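You operate a simulated robot arm through the tools that you are given. There is no shell and no other tool. Be economical: measure what you need, move in short steps, check, and stop when the job is done.

The job below is to be done with a simulated robot arm. You get a single attempt, and the scene is never put back.

## Task
Charge the battery driver till the charger shows full.
Fine: stand it in before you switch on; switch off at 100 %, then put the driver back in its well.

It is judged by the outcome, as a careful person would: the job done as asked, and still so three seconds after it is handed in. It fails if anything else is knocked over, pushed out of place, dropped, spilled or broken.

## Robot
A 6-joint arm with a two-finger parallel gripper, fixed in place. Base frame: the origin is at the foot of the arm, x ahead of it, y to its left, z up; the work surface is at about z = 798. Readings come in mm, degrees, newtons and seconds.
With the tool pointing down near the work surface it reaches from about 240 to 640 mm from the base axis. Its first joint turns from -66.0 to 66.0 degrees. Payload 2.7 kg.
The tool frame sits at the grasp point between the pads (the TCP): z along the fingers, y along the line on which they close. The tips reach 23 mm beyond it. Largest opening 94 mm; finger width 38, thickness 10; the body of the gripper, 54 by 96 mm, starts 39 mm behind the TCP.
Orientation is that of the tool frame in the base frame, as [roll, pitch, yaw] about the fixed x, y, z axes, in that order (R = Rz(yaw) Ry(pitch) Rx(roll)). With the fingers straight down and closing along the base's y, the tool's x points along the base's -x, its y along +y and its z along -z.

## Interface
- The arm moves only by the tool drive_tool. Its argument "plan" is a list of rows, each an object (a shift or turn left out is 0, a gripper value left out holds the last) with "offset": the shift along the tool's x, y, z in units of 300 mm (1.0 is 300 mm), a list of three; "rotation": the turn, a rotation vector about the tool's x, y, z in units of 120 degrees (1.0 is 120 degrees), a list of three. In form: [{"offset": [x, y, z], "rotation": [wx, wy, wz]}, ...]. A call has 1 to 12 rows; each row is the pose to reach, as a shift and turn from the pose commanded when the call began, along the tool's axes at that moment. "hand" is the closure in counts, from 0 (fully open) to 255 (shut), set as the call begins (left out, the last holds). A call with a number of a shift or a turn outside -1 to 1 is refused whole. A row lasts 0.2 s, in which the tool goes at most 50 mm and 8.6 degrees; a call with a longer step from one row to the next is refused whole, and so is a gripper value outside its range. A pose out of reach is approached as far as the arm can. The call stops where the force on the tool passes 90 N (or 10 N more than at its start, if that is more) or the arm is blocked; 0.2 s more then pass. The fingers move at their own pace (about 45 mm/s each) and stop on an object; they squeeze with about 27 N. The grip force told is the motor's: it shows also when the fingers shut on nothing. Time passes only in rows, and 0.2 s behind the last, so rows that repeat a pose let the fingers close. It gives the time, the measured TCP pose, the force on the tool (base axes), the opening and the grip force at its end, in the units of the frame above (readings bear some noise).
- Cameras (640 x 400 px; columns grow to the right, rows downward): "scene" is fixed at [89.9, -440.2, 1415]; the picture's right is [0.66, -0.75, 0.00], its down [-0.34, -0.29, -0.89] and it looks along [0.67, 0.59, -0.45] (base axes); focal length 340 px, centre (320, 200). "wrist" rides on the gripper at [-39, 0, -44] in the tool frame; the picture's right is [0.00, -1.00, 0.00], its down [0.97, 0.00, -0.24] and it looks along [0.24, 0.00, 0.97] (tool axes); focal length 218 px, centre (320, 200). There is no depth. A picture from a camera that has moved, and an enlarged one, comes with that camera's place and axes in the base frame and with its lens.
- capture(camera): a new picture of that camera. It takes no simulated time.
- close_up(camera, box): a new picture of the part [left, top, right, bottom] of that camera's present view, enlarged. It takes no simulated time.
- job_done(): hands the job in; it is judged then, once.

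Work in short steps. Places have to be worked out from the pictures, the camera data and where the tool is seen: move nearer, look again, correct. Check each grasp and each placing, and mend what went wrong. You have 120 turns and 68 pictures in all, those below and enlarged ones among them. Open the gripper and draw the arm clear of the work before you hand the job in, unless the task says otherwise; then end with one line.

The tools are called after "Request:" as name(argument=value, ...) on one line, values as JSON. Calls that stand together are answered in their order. drive_tool: Moves the arm, as the interface text tells. Its arguments: {"type":"object","properties":{"plan":{"type":"array","items":{"type":"object","properties":{"offset":{"type":"array","items":{"type":"number"}},"rotation":{"type":"array","items":{"type":"number"}}}}},"hand":{"type":"number"}},"required":["plan"]} The other tools are called the same way: capture (camera) takes a picture; close_up (camera, box) takes an enlarged picture of a part of a camera's view; job_done () hands the job in.

At the start:

```text
t: 0.0
eef_pos: [402.0, -58.6, 1207.4]
ee_rot: [-180.0, 0.0, -180.0]
force: [0.6, -0.6, -0.3]
finger_gap: 93.8
grip_force: 0.1
```

scene: 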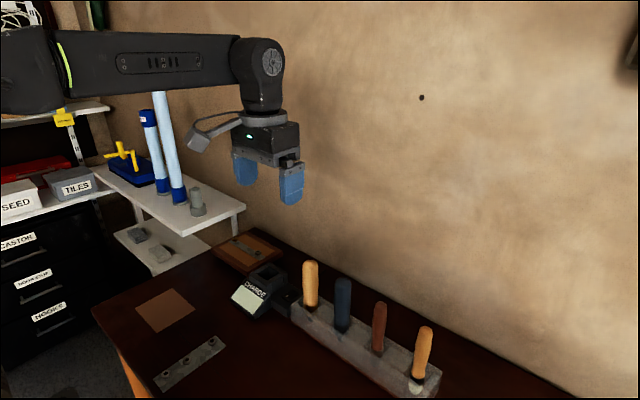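
wrist: 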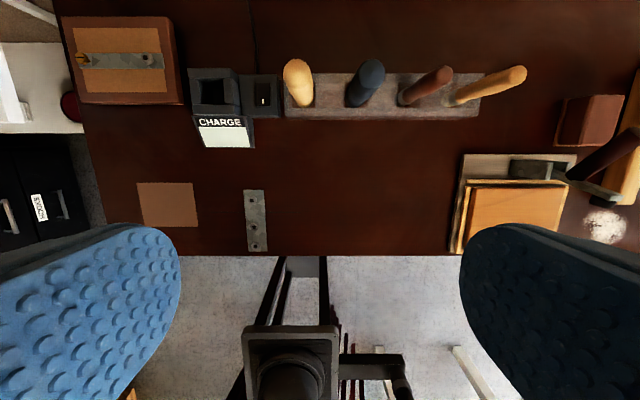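

I'll enlarge both views to identify the charger, its switch and the battery driver.

Request:
close_up(camera="scene", box=[210, 220, 450, 400])

Request:
close_up(camera="wrist", box=[180, 40, 540, 160])

```text
2.22 times, centred on (330, 310) of scene
camera zoom: at [89.9, -440.2, 1415.0], right [0.66, -0.75, 0.0], down [-0.34, -0.29, -0.89], along [0.67, 0.59, -0.45], focal length 755 px, centre (298, -44)
```

zoom: 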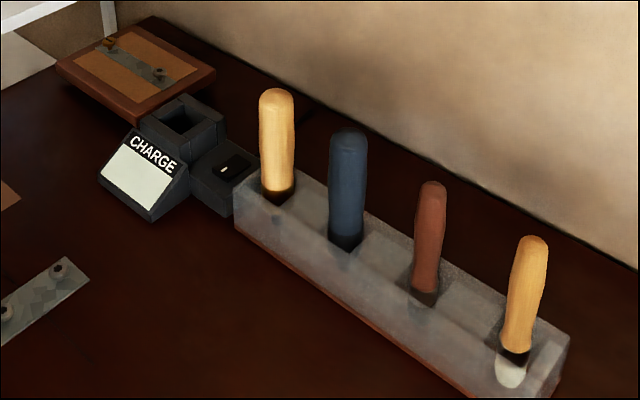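

```text
1.78 times, centred on (360, 100) of wrist
camera zoom: at [440.3, -57.1, 1251.3], right [0.0, -1.0, 0.0], down [-0.97, 0.0, 0.24], along [-0.24, 0.0, -0.97], focal length 388 px, centre (249, 378)
```

zoom: 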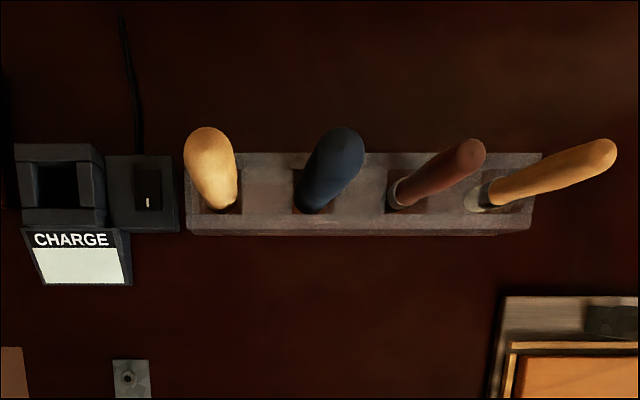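

The blue-handled tool looks like the likely battery driver, but I want a side view first. I'll tilt and lower the wrist camera so it faces the rack and charger.

Request:
drive_tool(plan=[{"offset": [0.02, 0, 0.05], "rotation": [0, -0.06, 0]}, {"offset": [0.05, 0, 0.1], "rotation": [0, -0.12, 0]}, {"offset": [0.08, 0, 0.15], "rotation": [0, -0.18, 0]}, {"offset": [0.11, 0, 0.2], "rotation": [0, -0.24, 0]}, {"offset": [0.14, 0, 0.25], "rotation": [0, -0.3, 0]}, {"offset": [0.16, 0, 0.3], "rotation": [0, -0.36, 0]}, {"offset": [0.18, 0, 0.35], "rotation": [0, -0.42, 0]}, {"offset": [0.2, 0, 0.4], "rotation": [0, -0.48, 0]}], hand=0)

Request:
capture(camera="wrist")

```text
t: 1.8
eef_pos: [340.2, -59.3, 1089.9]
ee_rot: [179.4, 51.9, 179.8]
force: [0.3, -0.1, 0.1]
finger_gap: 93.7
grip_force: 0.1
out of reach, approached as far as the arm can: row 8
```

```text
63 pictures are left
camera wrist: at [329.2, -58.9, 1147.3], right [0.0, -1.0, -0.01], down [-0.79, 0.0, -0.62], along [0.62, 0.01, -0.79], focal length 218 px, centre (320, 200)
```

wrist: 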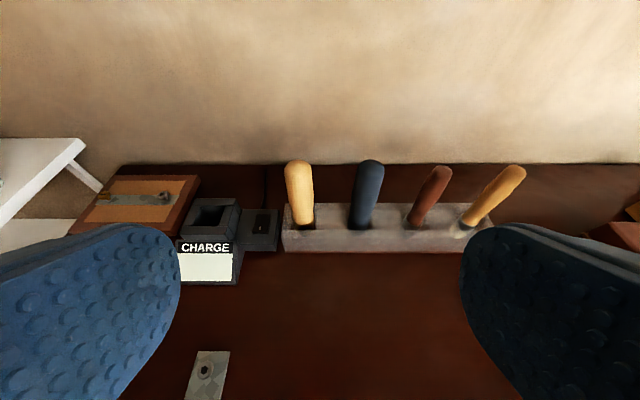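

Request:
close_up(camera="wrist", box=[170, 150, 330, 300])

Request:
close_up(camera="wrist", box=[270, 145, 530, 270])

```text
2.67 times, centred on (250, 225) of wrist
camera zoom: at [329.2, -58.9, 1147.3], right [0.0, -1.0, -0.01], down [-0.79, 0.0, -0.62], along [0.62, 0.01, -0.79], focal length 582 px, centre (507, 133)
```

zoom: 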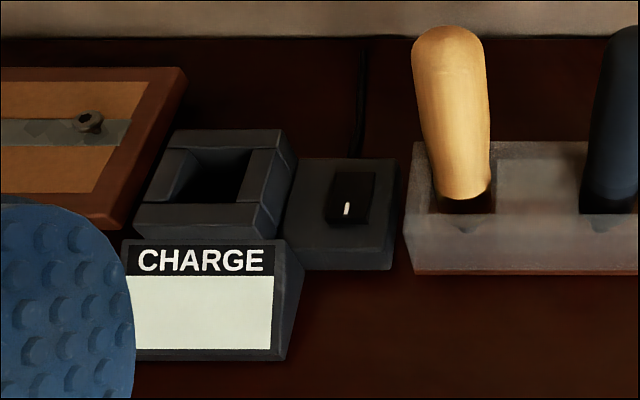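

```text
2.46 times, centred on (400, 208) of wrist
camera zoom: at [329.2, -58.9, 1147.3], right [0.0, -1.0, -0.01], down [-0.79, 0.0, -0.62], along [0.62, 0.01, -0.79], focal length 537 px, centre (123, 182)
```

zoom: 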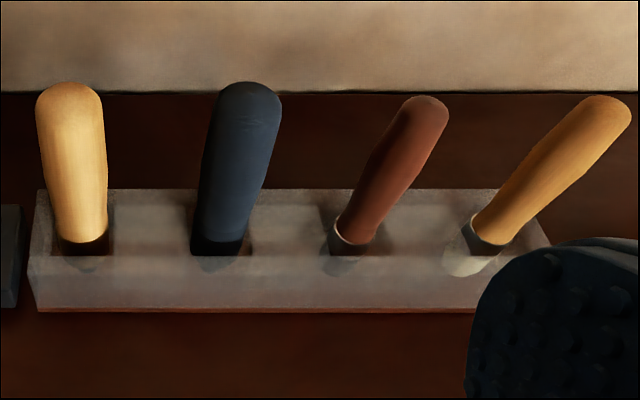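

The rack holds four handles: blue looks like plastic, the others wood. The charger socket is near (522,113) with its top around z 873, and the switch is near (525,43). I'll move closer along the tool axis to inspect.

Request:
drive_tool(plan=[{"offset": [0, 0, 0.12]}, {"offset": [0, 0, 0.24]}, {"offset": [0, 0, 0.3]}])

Request:
capture(camera="wrist")

Request:
close_up(camera="wrist", box=[190, 150, 350, 300])

Request:
close_up(camera="wrist", box=[320, 120, 480, 270])

```text
t: 2.6
eef_pos: [409.4, -57.1, 1035.0]
ee_rot: [179.3, 51.9, 179.8]
force: [0.0, 0.2, 0.4]
finger_gap: 93.9
grip_force: 0.0
```

```text
60 pictures are left
camera wrist: at [398.6, -56.9, 1092.6], right [0.01, -1.0, -0.01], down [-0.79, 0.0, -0.62], along [0.62, 0.01, -0.79], focal length 218 px, centre (320, 200)
```

wrist: 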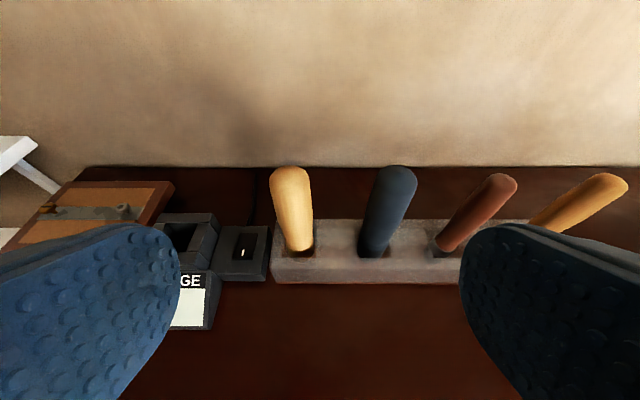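

```text
2.67 times, centred on (270, 225) of wrist
camera zoom: at [398.6, -56.9, 1092.6], right [0.01, -1.0, -0.01], down [-0.79, 0.0, -0.62], along [0.62, 0.01, -0.79], focal length 582 px, centre (453, 133)
```

zoom: 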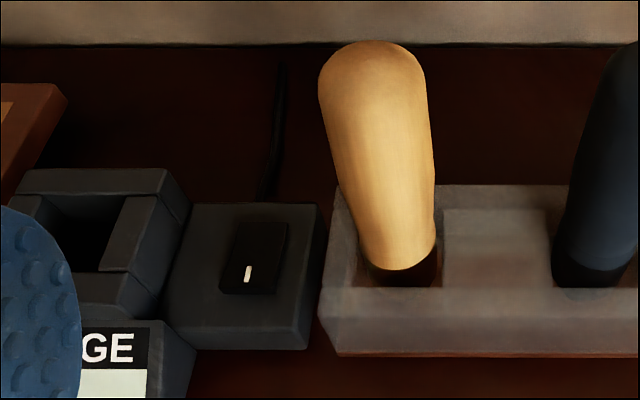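

```text
2.67 times, centred on (400, 195) of wrist
camera zoom: at [398.6, -56.9, 1092.6], right [0.01, -1.0, -0.01], down [-0.79, 0.0, -0.62], along [0.62, 0.01, -0.79], focal length 582 px, centre (107, 213)
```

zoom: 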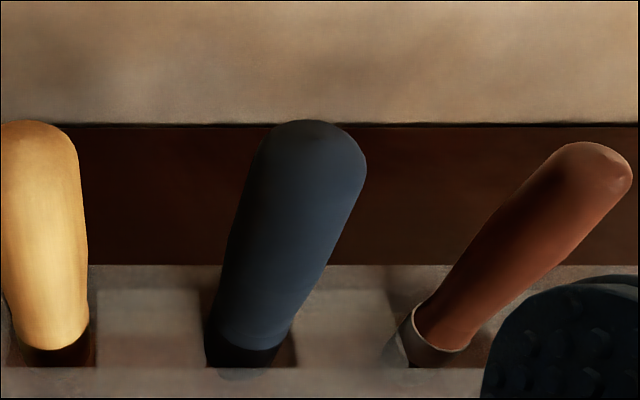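

Blue has a black collar and sits at about (519,−120) with its top near z 974, while red and the far yellow have metal ferrules. I'll go upright above blue at z≈1080 and check alignment.

Request:
drive_tool(plan=[{"offset": [-0.049, -0.03, 0.028], "rotation": [0, 0.062, 0]}, {"offset": [-0.098, -0.06, 0.056], "rotation": [0, 0.124, 0]}, {"offset": [-0.147, -0.09, 0.084], "rotation": [0, 0.186, 0]}, {"offset": [-0.197, -0.12, 0.113], "rotation": [0, 0.248, 0]}, {"offset": [-0.246, -0.15, 0.141], "rotation": [0, 0.31, 0]}, {"offset": [-0.295, -0.18, 0.169], "rotation": [0, 0.371, 0]}, {"offset": [-0.344, -0.21, 0.197], "rotation": [0, 0.4325, 0]}])

Request:
capture(camera="wrist")

Request:
capture(camera="scene")

```text
t: 4.2
eef_pos: [520.4, -123.7, 1081.0]
ee_rot: [179.6, 0.0, -179.8]
force: [-1.5, -0.1, -1.3]
finger_gap: 93.8
grip_force: 0.0
out of reach, approached as far as the arm can: row 1
```

```text
57 pictures are left
camera wrist: at [559.7, -122.8, 1124.1], right [0.01, -1.0, -0.01], down [-0.97, -0.01, 0.24], along [-0.24, 0.01, -0.97], focal length 218 px, centre (320, 200)
```

wrist: 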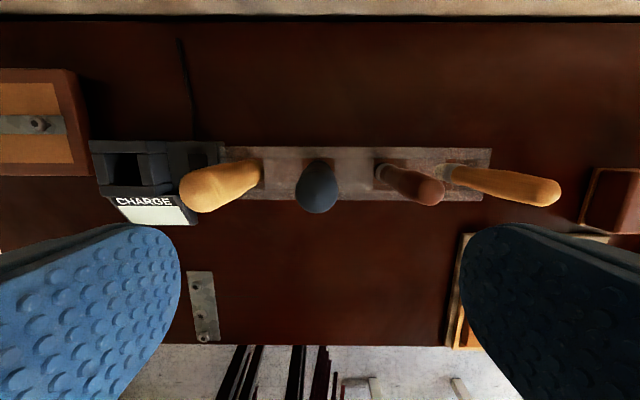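

```text
56 pictures are left
```

scene: 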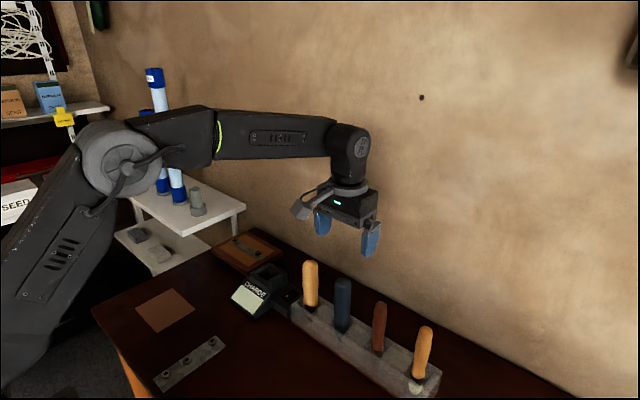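

Blue is nearly centred. I'm shifting slightly to (525,−120) and descending around the handle to z≈945.

Request:
drive_tool(plan=[{"offset": [-0.0167, 0.012, 0.1]}, {"offset": [-0.0167, 0.012, 0.2]}, {"offset": [-0.0167, 0.012, 0.3]}, {"offset": [-0.0167, 0.012, 0.37]}])

Request:
capture(camera="wrist")

Request:
close_up(camera="scene", box=[250, 180, 450, 380])

```text
t: 5.2
eef_pos: [528.1, -117.5, 968.2]
ee_rot: [179.5, 0.0, -179.7]
force: [0.7, 0.2, -1.2]
finger_gap: 94.3
grip_force: 0.0
```

```text
55 pictures are left
camera wrist: at [565.9, -117.1, 1012.2], right [0.01, -1.0, -0.01], down [-0.97, -0.01, 0.24], along [-0.24, 0.01, -0.97], focal length 218 px, centre (320, 200)
```

wrist: 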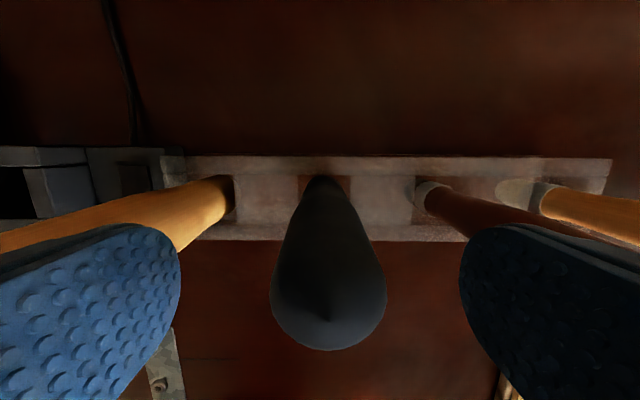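

```text
2.00 times, centred on (350, 280) of scene
camera zoom: at [89.9, -440.2, 1415.0], right [0.66, -0.75, 0.0], down [-0.34, -0.29, -0.89], along [0.67, 0.59, -0.45], focal length 679 px, centre (260, 40)
```

zoom: 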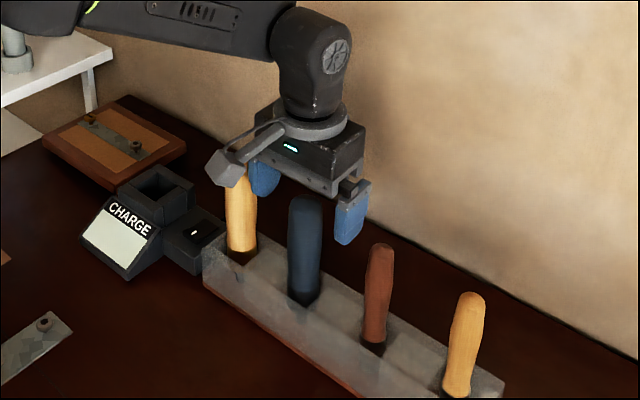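

The handle sits centred between the fingers at about (527,−119). I'll descend 20 mm more and then close.

Request:
drive_tool(plan=[{"offset": [0, -0.004, 0.04]}, {"offset": [0, -0.004, 0.073]}])

Request:
drive_tool(plan=[{"offset": [0, 0, 0]}, {"offset": [0, 0, 0]}, {"offset": [0, 0, 0]}, {"offset": [0, 0, 0]}, {"offset": [0, 0, 0]}], hand=255)

```text
t: 5.8
eef_pos: [527.3, -119.2, 946.3]
ee_rot: [179.7, 0.0, -179.7]
force: [-0.2, 1.0, -0.3]
finger_gap: 94.0
grip_force: 0.1
```

```text
t: 7.0
eef_pos: [527.2, -118.4, 945.8]
ee_rot: [179.6, 0.0, -179.7]
force: [0.7, -1.6, -0.8]
finger_gap: 35.2
grip_force: 27.2
```

It's gripped with a 35 mm gap. I'll lift it straight up to inspect the lower end.

Request:
drive_tool(plan=[{"offset": [0, 0, -0.05]}, {"offset": [0, 0, -0.1]}, {"offset": [0, 0, -0.2]}, {"offset": [0, 0, -0.3]}, {"offset": [0, 0, -0.4]}])

Request:
close_up(camera="scene", box=[220, 140, 460, 380])

Request:
capture(camera="wrist")

```text
t: 8.2
eef_pos: [528.4, -117.8, 1066.8]
ee_rot: [179.6, -0.1, -179.7]
force: [0.1, 0.0, -4.1]
finger_gap: 35.2
grip_force: 27.2
```

```text
1.67 times, centred on (340, 260) of scene
camera zoom: at [89.9, -440.2, 1415.0], right [0.66, -0.75, 0.0], down [-0.34, -0.29, -0.89], along [0.67, 0.59, -0.45], focal length 566 px, centre (287, 100)
```

zoom: 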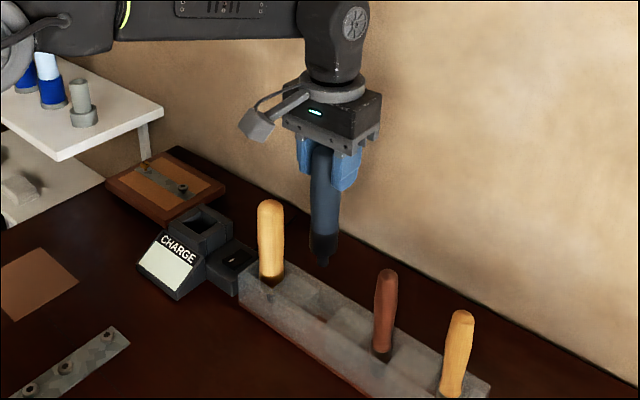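

```text
52 pictures are left
camera wrist: at [566.6, -117.6, 1109.9], right [0.01, -1.0, -0.01], down [-0.97, -0.01, 0.24], along [-0.24, 0.01, -0.97], focal length 218 px, centre (320, 200)
```

wrist: 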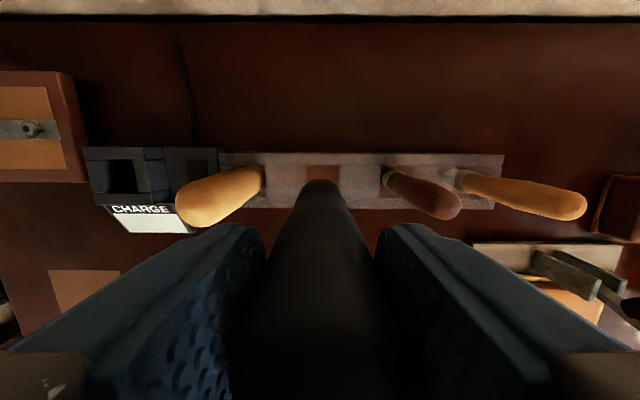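

Request:
close_up(camera="scene", box=[310, 190, 380, 260])

Request:
close_up(camera="wrist", box=[70, 130, 390, 250])

```text
5.71 times, centred on (345, 225) of scene
camera zoom: at [89.9, -440.2, 1415.0], right [0.66, -0.75, 0.0], down [-0.34, -0.29, -0.89], along [0.67, 0.59, -0.45], focal length 1941 px, centre (177, 57)
```

zoom: 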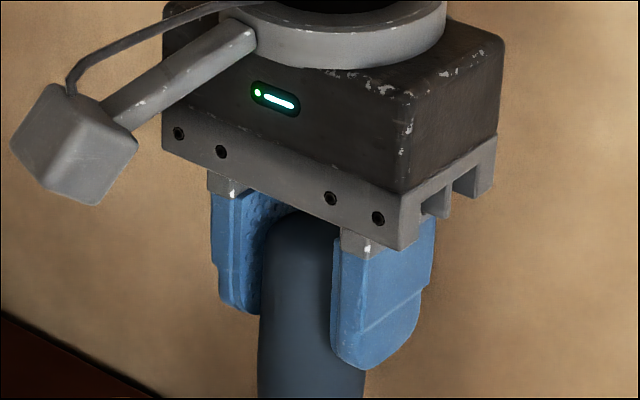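

```text
2.00 times, centred on (230, 190) of wrist
camera zoom: at [566.6, -117.6, 1109.9], right [0.01, -1.0, -0.01], down [-0.97, -0.01, 0.24], along [-0.24, 0.01, -0.97], focal length 436 px, centre (500, 220)
```

zoom: 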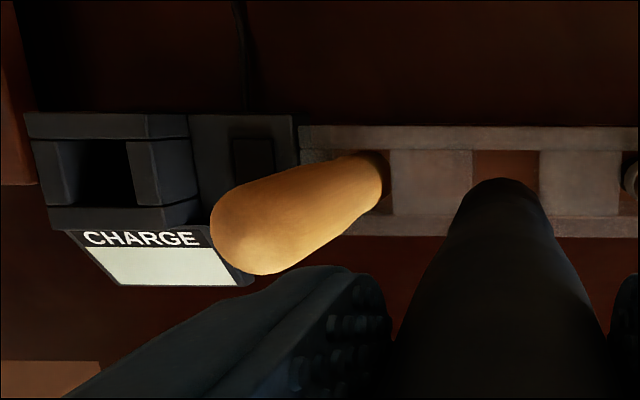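

I'll look at the driver's lower end before moving it.

Request:
close_up(camera="scene", box=[300, 220, 380, 310])

```text
4.44 times, centred on (340, 265) of scene
camera zoom: at [89.9, -440.2, 1415.0], right [0.66, -0.75, 0.0], down [-0.34, -0.29, -0.89], along [0.67, 0.59, -0.45], focal length 1510 px, centre (231, -89)
```

zoom: 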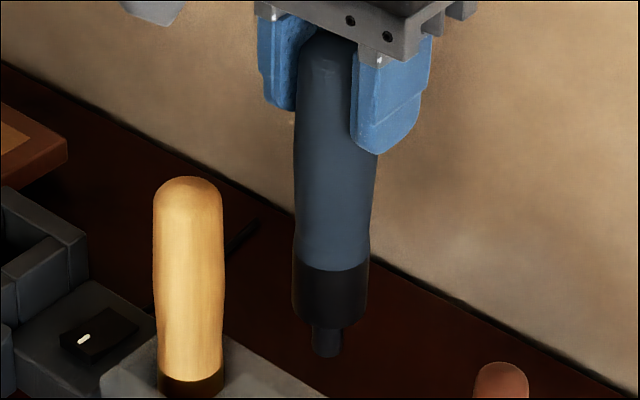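

This is the battery driver, with a black chuck and a nub ending about 150 mm below the TCP. I'll draw back in front of the rack, then carry it left to in front of the charger to avoid the yellow handle.

Request:
drive_tool(plan=[{"offset": [0.11, 0, 0]}, {"offset": [0.22, 0, 0]}, {"offset": [0.327, 0, 0]}, {"offset": [0.327, 0.13, 0]}, {"offset": [0.327, 0.26, 0]}, {"offset": [0.327, 0.39, 0]}, {"offset": [0.327, 0.52, 0]}, {"offset": [0.327, 0.64, 0]}, {"offset": [0.327, 0.76, 0]}])

Request:
capture(camera="wrist")

Request:
close_up(camera="wrist", box=[220, 30, 420, 180])

Request:
close_up(camera="scene", box=[200, 180, 360, 330])

```text
t: 10.2
eef_pos: [427.6, 109.9, 1068.4]
ee_rot: [179.6, 0.0, -179.7]
force: [0.4, 0.2, -2.7]
finger_gap: 35.0
grip_force: 27.0
```

```text
48 pictures are left
camera wrist: at [465.3, 109.6, 1112.3], right [0.01, -1.0, -0.01], down [-0.97, -0.01, 0.24], along [-0.24, 0.01, -0.97], focal length 218 px, centre (320, 200)
```

wrist: 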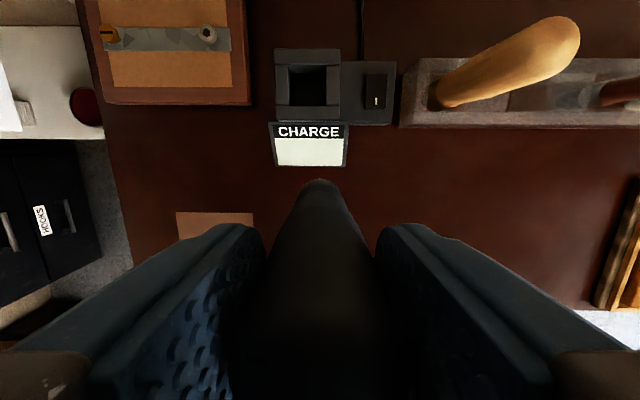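

```text
2.67 times, centred on (320, 105) of wrist
camera zoom: at [465.3, 109.6, 1112.3], right [0.01, -1.0, -0.01], down [-0.97, -0.01, 0.24], along [-0.24, 0.01, -0.97], focal length 582 px, centre (320, 453)
```

zoom: 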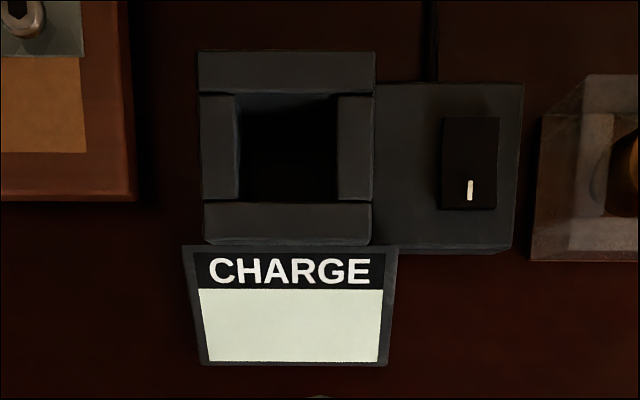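

```text
2.67 times, centred on (280, 255) of scene
camera zoom: at [89.9, -440.1, 1415.0], right [0.66, -0.75, 0.0], down [-0.34, -0.29, -0.89], along [0.67, 0.59, -0.45], focal length 906 px, centre (427, 53)
```

zoom: 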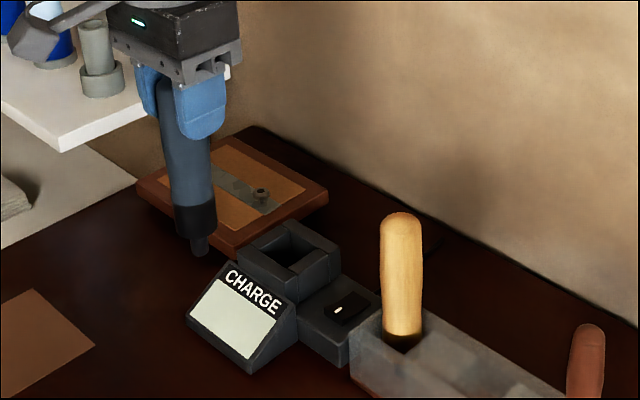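

The socket hole is about 40 mm square, centred around (526,125) with its top at roughly z 860. I'll move over it at the present height and check from both cameras.

Request:
drive_tool(plan=[{"offset": [-0.1, 0.03, 0]}, {"offset": [-0.2, 0.052, 0]}, {"offset": [-0.28, 0.052, 0]}, {"offset": [-0.328, 0.052, 0]}, {"offset": [-0.328, 0.052, 0]}])

Request:
close_up(camera="wrist", box=[240, 110, 400, 260])

Request:
close_up(camera="scene", box=[220, 220, 320, 330])

```text
t: 11.4
eef_pos: [525.6, 125.4, 1067.7]
ee_rot: [179.6, 0.1, -179.6]
force: [-0.2, -0.4, -3.5]
finger_gap: 35.3
grip_force: 26.9
```

```text
2.67 times, centred on (320, 185) of wrist
camera zoom: at [563.6, 125.1, 1111.1], right [0.01, -1.0, -0.01], down [-0.97, -0.01, 0.24], along [-0.24, 0.01, -0.97], focal length 582 px, centre (320, 240)
```

zoom: 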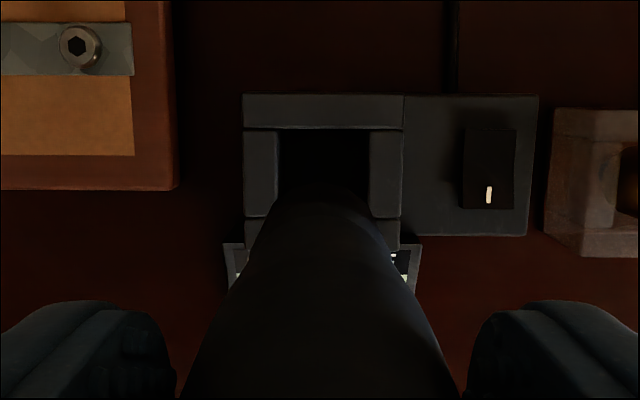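

```text
3.64 times, centred on (270, 275) of scene
camera zoom: at [90.0, -440.1, 1415.0], right [0.66, -0.75, 0.0], down [-0.34, -0.29, -0.89], along [0.67, 0.59, -0.45], focal length 1235 px, centre (502, -73)
```

zoom: 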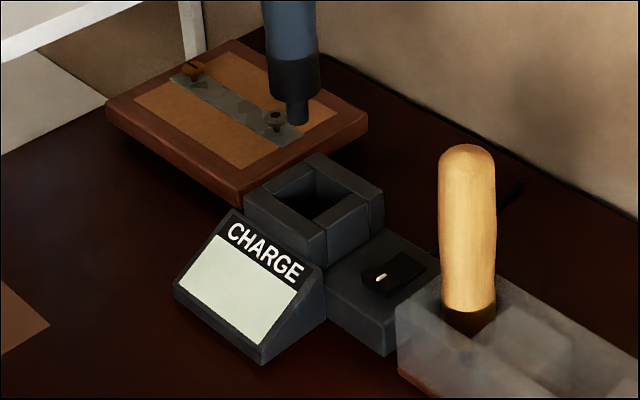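

The scene camera suggests the nub is about 8–9 mm short of the hole centre in x, because the driver sits slightly off the TCP; y is good to about 1 mm. I'll correct, lower 25 mm and look again.

Request:
drive_tool(plan=[{"offset": [-0.028, -0.003, 0.03]}, {"offset": [-0.028, -0.003, 0.085]}, {"offset": [-0.028, -0.003, 0.085]}])

Request:
close_up(camera="wrist", box=[240, 110, 400, 260])

Request:
close_up(camera="scene", box=[235, 235, 315, 305])

```text
t: 12.2
eef_pos: [534.1, 123.7, 1042.3]
ee_rot: [179.6, 0.1, -179.7]
force: [0.0, -0.5, -3.4]
finger_gap: 35.1
grip_force: 27.2
```

```text
2.67 times, centred on (320, 185) of wrist
camera zoom: at [572.3, 124.9, 1085.5], right [0.01, -1.0, -0.01], down [-0.97, -0.01, 0.24], along [-0.24, 0.01, -0.97], focal length 582 px, centre (320, 240)
```

zoom: 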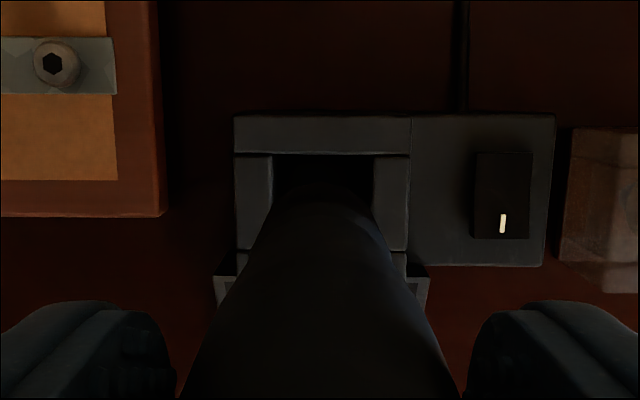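

```text
5.71 times, centred on (275, 270) of scene
camera zoom: at [90.0, -440.1, 1415.0], right [0.66, -0.75, 0.0], down [-0.34, -0.29, -0.89], along [0.67, 0.59, -0.45], focal length 1941 px, centre (577, -200)
```

zoom: 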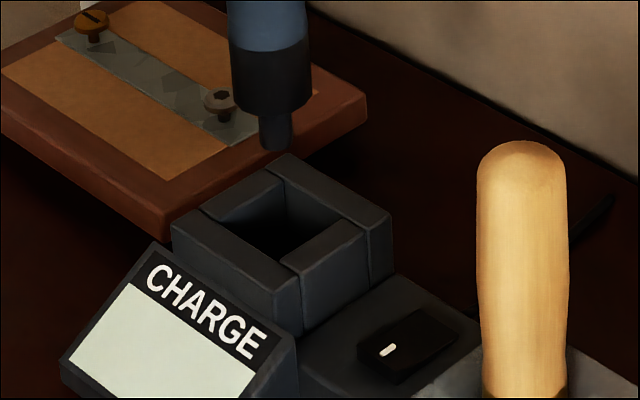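

Nub and hole now line up in both views, with nub bottom near z 890 and socket top near 849. I'll lower 50 mm so the nub enters, then check.

Request:
drive_tool(plan=[{"offset": [0, -0.001, 0.06]}, {"offset": [0, -0.001, 0.11]}, {"offset": [0, -0.001, 0.15]}, {"offset": [0, -0.001, 0.17]}])

Request:
close_up(camera="scene", box=[235, 235, 315, 305])

Request:
close_up(camera="wrist", box=[240, 110, 400, 260])

```text
t: 13.2
eef_pos: [531.6, 123.6, 991.6]
ee_rot: [179.6, 0.0, -179.7]
force: [0.0, 0.4, -3.0]
finger_gap: 35.3
grip_force: 27.7
```

```text
5.71 times, centred on (275, 270) of scene
camera zoom: at [90.0, -440.1, 1415.0], right [0.66, -0.75, 0.0], down [-0.34, -0.29, -0.89], along [0.67, 0.59, -0.45], focal length 1941 px, centre (577, -200)
```

zoom: 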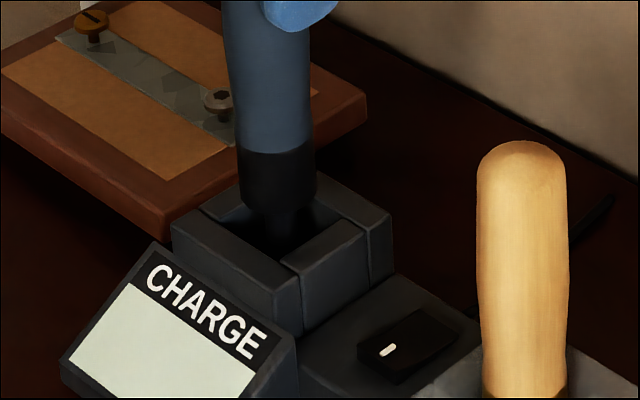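

```text
2.67 times, centred on (320, 185) of wrist
camera zoom: at [570.3, 124.1, 1034.0], right [0.01, -1.0, -0.01], down [-0.97, -0.01, 0.24], along [-0.24, 0.01, -0.97], focal length 582 px, centre (320, 240)
```

zoom: 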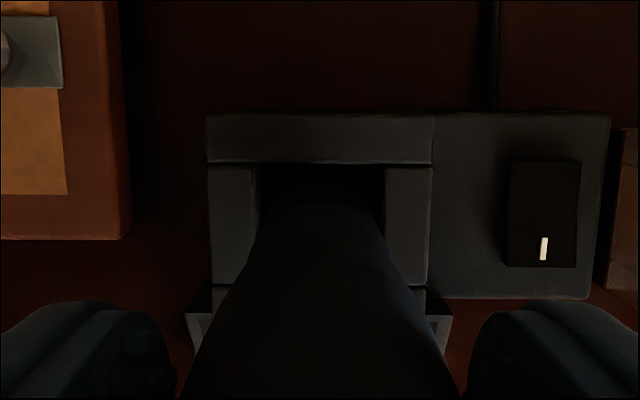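

The nub is over the hole. The chuck shoulder's forward alignment is unclear in the dark, so I'll enlarge the wrist view there.

Request:
close_up(camera="wrist", box=[295, 145, 355, 190])

Request:
close_up(camera="scene", box=[255, 255, 295, 290])

```text
8.89 times, centred on (325, 168) of wrist
camera zoom: at [570.3, 124.1, 1034.0], right [0.01, -1.0, -0.01], down [-0.97, -0.01, 0.24], along [-0.24, 0.01, -0.97], focal length 1940 px, centre (276, 489)
```

zoom: 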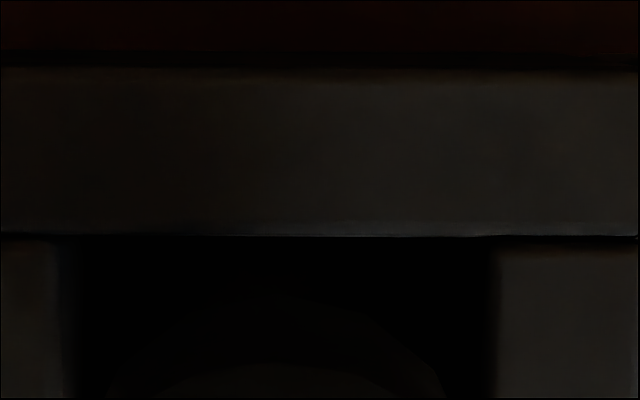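

```text
11.43 times, centred on (275, 272) of scene
camera zoom: at [90.0, -440.1, 1415.0], right [0.66, -0.75, 0.0], down [-0.34, -0.29, -0.89], along [0.67, 0.59, -0.45], focal length 3882 px, centre (834, -629)
```

zoom: 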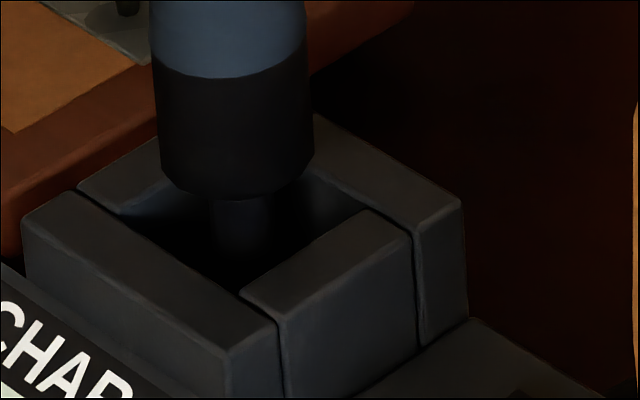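

The chuck edge is within about 1 mm of centre. I'll nudge +1.2 x and −0.6 y, then lower in small increments, reading the force.

Request:
drive_tool(plan=[{"offset": [-0.004, -0.002, 0]}, {"offset": [-0.004, -0.002, 0.03]}, {"offset": [-0.004, -0.002, 0.06]}, {"offset": [-0.004, -0.002, 0.08]}])

Request:
close_up(camera="scene", box=[245, 245, 305, 300])

```text
t: 14.2
eef_pos: [534.3, 122.8, 966.0]
ee_rot: [179.6, 0.0, -179.7]
force: [0.2, -0.1, -3.3]
finger_gap: 35.1
grip_force: 26.8
```

```text
7.27 times, centred on (275, 272) of scene
camera zoom: at [89.9, -440.1, 1415.0], right [0.66, -0.75, 0.0], down [-0.34, -0.29, -0.89], along [0.67, 0.59, -0.45], focal length 2471 px, centre (647, -327)
```

zoom: 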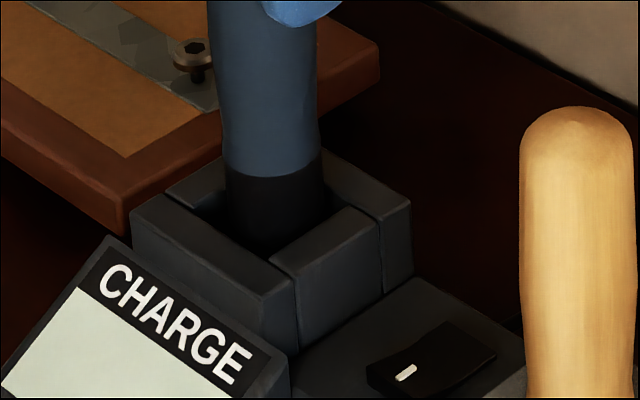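

The chuck is inside the socket with no contact force. I'll continue down in small steps.

Request:
drive_tool(plan=[{"offset": [0, 0, 0.02]}, {"offset": [0, 0, 0.03]}, {"offset": [0, 0, 0.03]}])

Request:
drive_tool(plan=[{"offset": [0, 0, 0.008]}, {"offset": [0, 0, 0.015]}, {"offset": [0, 0, 0.015]}])

```text
t: 15.0
eef_pos: [534.9, 122.7, 959.5]
ee_rot: [179.6, 0.1, -179.8]
force: [-0.1, -1.1, -3.5]
finger_gap: 35.3
grip_force: 27.2
```

```text
t: 15.8
eef_pos: [533.8, 122.6, 953.7]
ee_rot: [179.6, 0.0, -179.7]
force: [-0.2, -0.2, -2.8]
finger_gap: 35.2
grip_force: 27.6
```

Request:
drive_tool(plan=[{"offset": [0, 0, 0.005]}, {"offset": [0, 0, 0.01]}, {"offset": [0, 0, 0.01]}])

Request:
drive_tool(plan=[{"offset": [0, 0, 0.005]}, {"offset": [0, 0, 0.01]}, {"offset": [0, 0, 0.01]}])

```text
t: 16.6
eef_pos: [534.7, 122.8, 950.7]
ee_rot: [179.6, 0.1, -179.7]
force: [0.6, 0.5, -3.9]
finger_gap: 35.1
grip_force: 26.6
```

```text
t: 17.4
eef_pos: [536.0, 122.9, 949.9]
ee_rot: [179.6, 0.3, -179.7]
force: [-12.5, 1.2, 27.3]
finger_gap: 35.1
grip_force: 27.7
```

Contact with the socket floor at z≈950, with 27 N upward. I'll ease up about 1.5 mm and check that it still reads seated.

Request:
drive_tool(plan=[{"offset": [0, 0, -0.005]}, {"offset": [0, 0, -0.005]}])

Request:
close_up(camera="scene", box=[225, 225, 325, 325])

```text
t: 18.0
eef_pos: [536.6, 124.2, 950.6]
ee_rot: [179.5, 0.3, -179.7]
force: [-2.4, 2.6, 20.2]
finger_gap: 35.2
grip_force: 26.6
```

```text
4.00 times, centred on (275, 275) of scene
camera zoom: at [89.5, -440.2, 1415.1], right [0.66, -0.75, 0.0], down [-0.34, -0.29, -0.89], along [0.67, 0.59, -0.45], focal length 1359 px, centre (500, -100)
```

zoom: 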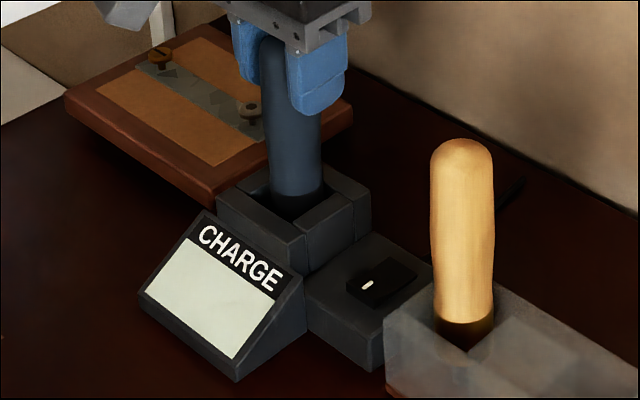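

It's seated. I'll ease up a little more and release.

Request:
drive_tool(plan=[{"offset": [0.003, 0, -0.003]}, {"offset": [0.003, 0, -0.003]}])

Request:
drive_tool(plan=[{"offset": [0, 0, 0]}, {"offset": [0, 0, 0]}, {"offset": [0, 0, 0]}, {"offset": [0, 0, 0]}], hand=0)

Request:
drive_tool(plan=[{"offset": [0, 0, -0.1]}, {"offset": [0, 0, -0.2]}, {"offset": [0, 0, -0.3]}])

Request:
capture(camera="wrist")

Request:
close_up(camera="scene", box=[220, 220, 330, 320])

```text
t: 18.6
eef_pos: [535.6, 122.5, 950.1]
ee_rot: [179.6, 0.0, -179.7]
force: [5.4, 4.1, 10.3]
finger_gap: 35.4
grip_force: 27.2
```

```text
t: 19.6
eef_pos: [533.1, 122.6, 950.4]
ee_rot: [179.6, -0.1, -179.7]
force: [-0.2, 0.7, 0.8]
finger_gap: 94.0
grip_force: 0.0
```

```text
t: 20.4
eef_pos: [536.1, 121.3, 1040.1]
ee_rot: [179.6, 0.0, -179.8]
force: [0.8, -0.4, 1.1]
finger_gap: 93.9
grip_force: 0.1
```

```text
35 pictures are left
camera wrist: at [573.1, 122.3, 1083.7], right [0.01, -1.0, -0.01], down [-0.97, -0.01, 0.24], along [-0.24, 0.01, -0.97], focal length 218 px, centre (320, 200)
```

wrist: 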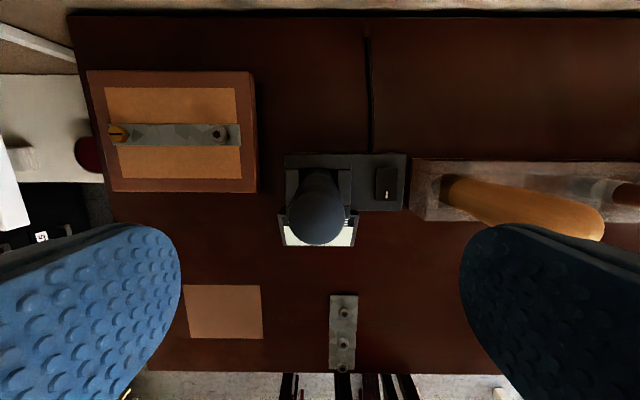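

```text
4.00 times, centred on (275, 270) of scene
camera zoom: at [89.9, -440.2, 1415.0], right [0.66, -0.75, 0.0], down [-0.34, -0.29, -0.89], along [0.67, 0.59, -0.45], focal length 1359 px, centre (500, -80)
```

zoom: 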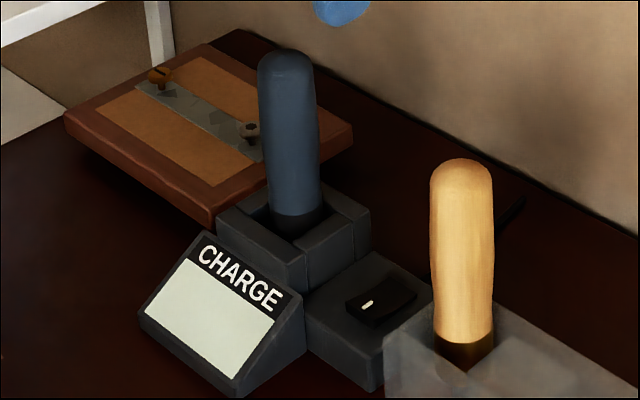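

The driver stands upright in the charger, released. Now I'll study the switch and the yellow handle's position closely.

Request:
close_up(camera="scene", box=[295, 280, 335, 310])

Request:
drive_tool(plan=[{"offset": [0.13, -0.1, 0]}, {"offset": [0.26, -0.2, 0]}, {"offset": [0.3, -0.26, 0]}, {"offset": [0.3, -0.26, 0]}], hand=255)

Request:
close_up(camera="wrist", box=[240, 20, 400, 140])

```text
13.33 times, centred on (315, 295) of scene
camera zoom: at [89.9, -440.2, 1415.0], right [0.66, -0.75, 0.0], down [-0.34, -0.29, -0.89], along [0.67, 0.59, -0.45], focal length 4530 px, centre (387, -1067)
```

zoom: 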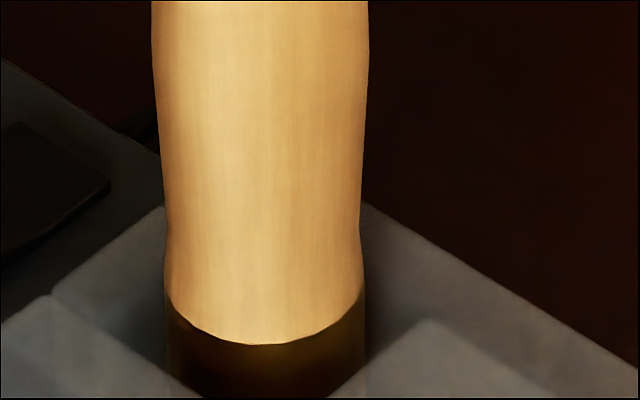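

```text
t: 21.4
eef_pos: [442.8, 40.2, 1041.1]
ee_rot: [179.5, 0.0, -179.7]
force: [-0.9, -0.8, -0.5]
finger_gap: 5.2
grip_force: 0.1
```

```text
3.33 times, centred on (320, 80) of wrist
camera zoom: at [482.3, 42.1, 1084.5], right [0.01, -1.0, -0.01], down [-0.97, -0.01, 0.24], along [-0.24, 0.01, -0.97], focal length 728 px, centre (320, 600)
```

zoom: 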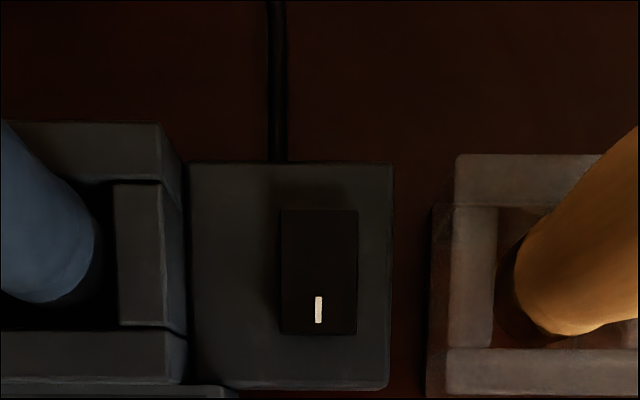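

Request:
close_up(camera="scene", box=[275, 265, 320, 305])

```text
10.00 times, centred on (298, 285) of scene
camera zoom: at [89.9, -440.2, 1415.0], right [0.66, -0.75, 0.0], down [-0.34, -0.29, -0.89], along [0.67, 0.59, -0.45], focal length 3397 px, centre (545, -650)
```

zoom: 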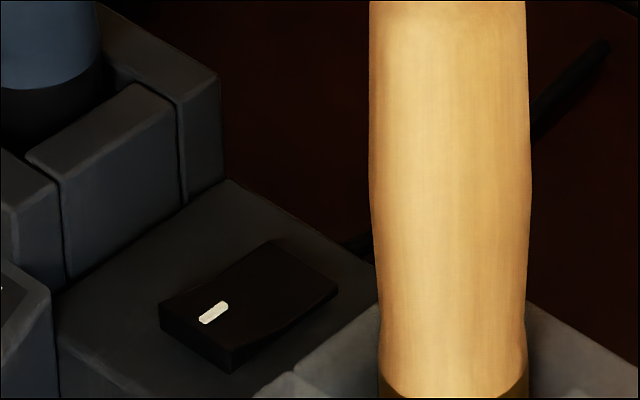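

The rocker's front end (white mark) is raised and its rear end is down, so it is off. It spans roughly x 511–549, y 46, with its top near z 825. I'll put the closed fingers over the front end and descend to just above.

Request:
drive_tool(plan=[{"offset": [-0.12, 0.016, 0]}, {"offset": [-0.227, 0.016, 0.05]}, {"offset": [-0.227, 0.016, 0.2]}, {"offset": [-0.227, 0.016, 0.35]}, {"offset": [-0.227, 0.016, 0.48]}, {"offset": [-0.227, 0.016, 0.55]}, {"offset": [-0.227, 0.016, 0.55]}], hand=255)

Request:
close_up(camera="scene", box=[245, 225, 345, 315])

Request:
capture(camera="wrist")

```text
t: 23.0
eef_pos: [511.6, 51.1, 872.5]
ee_rot: [179.6, 0.1, -179.8]
force: [0.6, 1.2, -0.3]
finger_gap: 0.0
grip_force: 27.0
```

```text
4.44 times, centred on (295, 270) of scene
camera zoom: at [89.9, -440.2, 1415.0], right [0.66, -0.75, 0.0], down [-0.34, -0.29, -0.89], along [0.67, 0.59, -0.45], focal length 1510 px, centre (431, -111)
```

zoom: 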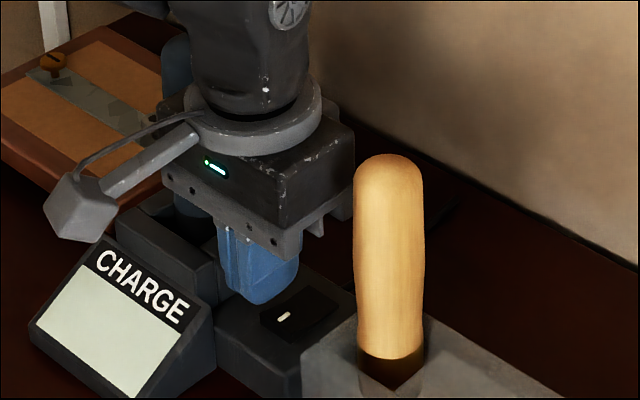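

```text
29 pictures are left
camera wrist: at [549.6, 52.0, 917.0], right [0.01, -1.0, -0.01], down [-0.97, -0.01, 0.24], along [-0.24, 0.01, -0.97], focal length 218 px, centre (320, 200)
```

wrist: 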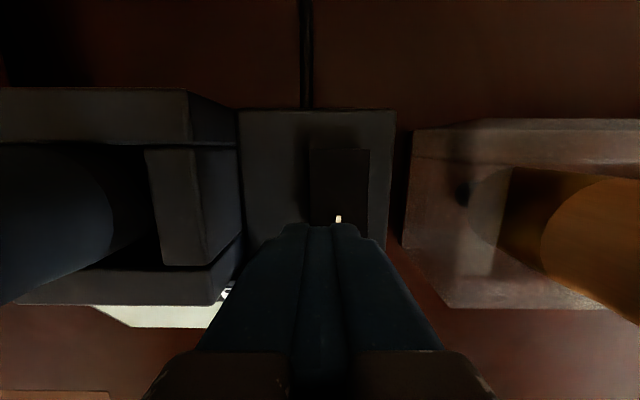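

The rocker is centred at y≈45, 6 mm to the right of the fingers. I'll shift −6 mm in y and descend 18 mm, then check the force.

Request:
drive_tool(plan=[{"offset": [0, -0.02, 0]}, {"offset": [0, -0.02, 0.03]}, {"offset": [0, -0.02, 0.06]}, {"offset": [0, -0.02, 0.06]}])

Request:
drive_tool(plan=[{"offset": [0, 0, 0.007]}, {"offset": [0, 0, 0.013]}, {"offset": [0, 0, 0.013]}])

Request:
close_up(camera="scene", box=[245, 235, 345, 315])

```text
t: 24.0
eef_pos: [512.6, 45.0, 856.8]
ee_rot: [179.5, -0.1, -179.7]
force: [0.4, -0.5, 0.2]
finger_gap: 0.3
grip_force: 27.1
```

```text
t: 24.8
eef_pos: [512.8, 43.4, 852.9]
ee_rot: [179.6, 0.3, -179.7]
force: [-0.3, -2.2, 7.0]
finger_gap: 0.0
grip_force: 26.8
```

```text
5.00 times, centred on (295, 275) of scene
camera zoom: at [89.7, -440.2, 1415.0], right [0.66, -0.75, 0.0], down [-0.34, -0.29, -0.89], along [0.67, 0.59, -0.45], focal length 1699 px, centre (445, -175)
```

zoom: 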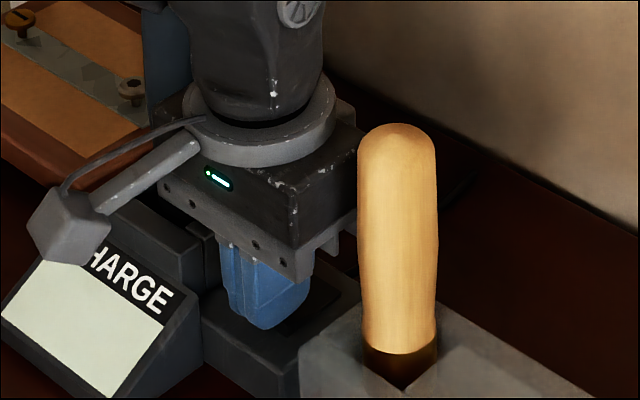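

Contact has just begun at 7 N. I'll press a few millimetres more.

Request:
drive_tool(plan=[{"offset": [0, 0, 0.006]}, {"offset": [0, 0, 0.012]}])

Request:
close_up(camera="scene", box=[230, 260, 310, 320])

```text
t: 25.4
eef_pos: [512.3, 45.4, 852.8]
ee_rot: [179.7, 0.3, -179.7]
force: [-18.4, -5.2, 41.5]
finger_gap: 0.0
grip_force: 27.2
```

```text
6.67 times, centred on (270, 290) of scene
camera zoom: at [88.7, -440.3, 1415.0], right [0.66, -0.75, 0.0], down [-0.34, -0.29, -0.89], along [0.67, 0.59, -0.45], focal length 2265 px, centre (653, -400)
```

zoom: 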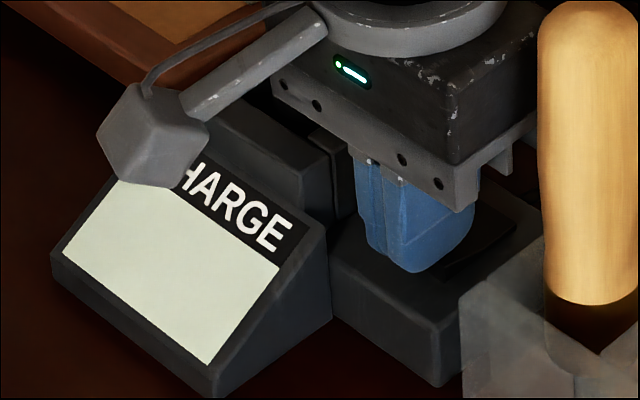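

Force rose to 41 N with no further travel, so the rocker is either over or blocked. I'll lift and back off to look at it and the display.

Request:
drive_tool(plan=[{"offset": [0, 0, -0.05]}, {"offset": [0, 0, -0.15]}, {"offset": [0.1, 0, -0.25]}, {"offset": [0.2, 0, -0.3]}])

Request:
close_up(camera="scene", box=[230, 250, 330, 320])

```text
t: 26.4
eef_pos: [452.2, 42.2, 937.6]
ee_rot: [179.5, -0.1, -179.6]
force: [-0.3, -0.4, -0.3]
finger_gap: 0.0
grip_force: 27.7
```

```text
5.71 times, centred on (280, 285) of scene
camera zoom: at [89.9, -440.2, 1415.0], right [0.66, -0.75, 0.0], down [-0.34, -0.29, -0.89], along [0.67, 0.59, -0.45], focal length 1941 px, centre (549, -286)
```

zoom: 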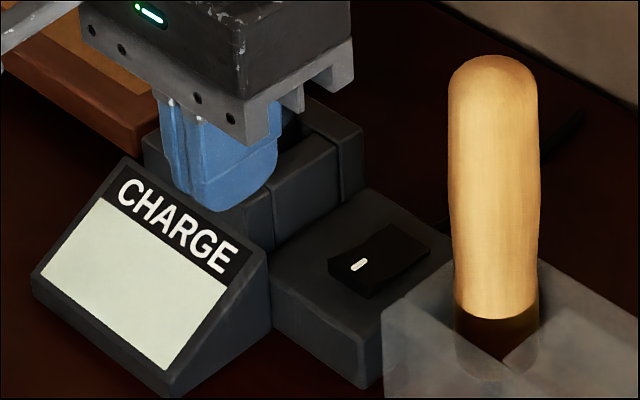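

Request:
close_up(camera="scene", box=[283, 282, 311, 306])

Request:
close_up(camera="wrist", box=[250, 0, 430, 130])

```text
16.00 times, centred on (297, 294) of scene
camera zoom: at [89.9, -440.2, 1415.0], right [0.66, -0.75, 0.0], down [-0.34, -0.29, -0.89], along [0.67, 0.59, -0.45], focal length 5436 px, centre (688, -1304)
```

zoom: 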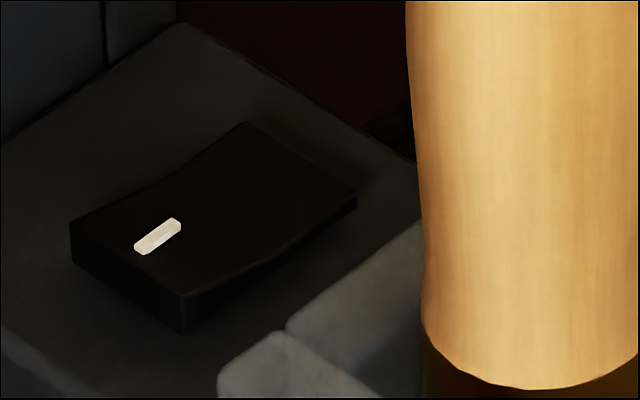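

```text
3.08 times, centred on (340, 65) of wrist
camera zoom: at [490.5, 44.0, 980.3], right [0.01, -1.0, -0.01], down [-0.97, -0.01, 0.24], along [-0.24, 0.01, -0.97], focal length 672 px, centre (258, 615)
```

zoom: 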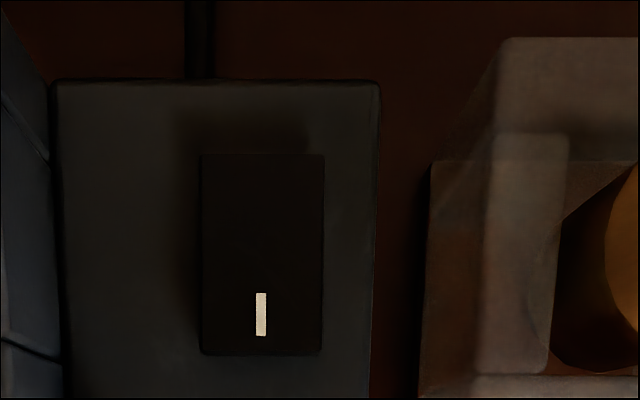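

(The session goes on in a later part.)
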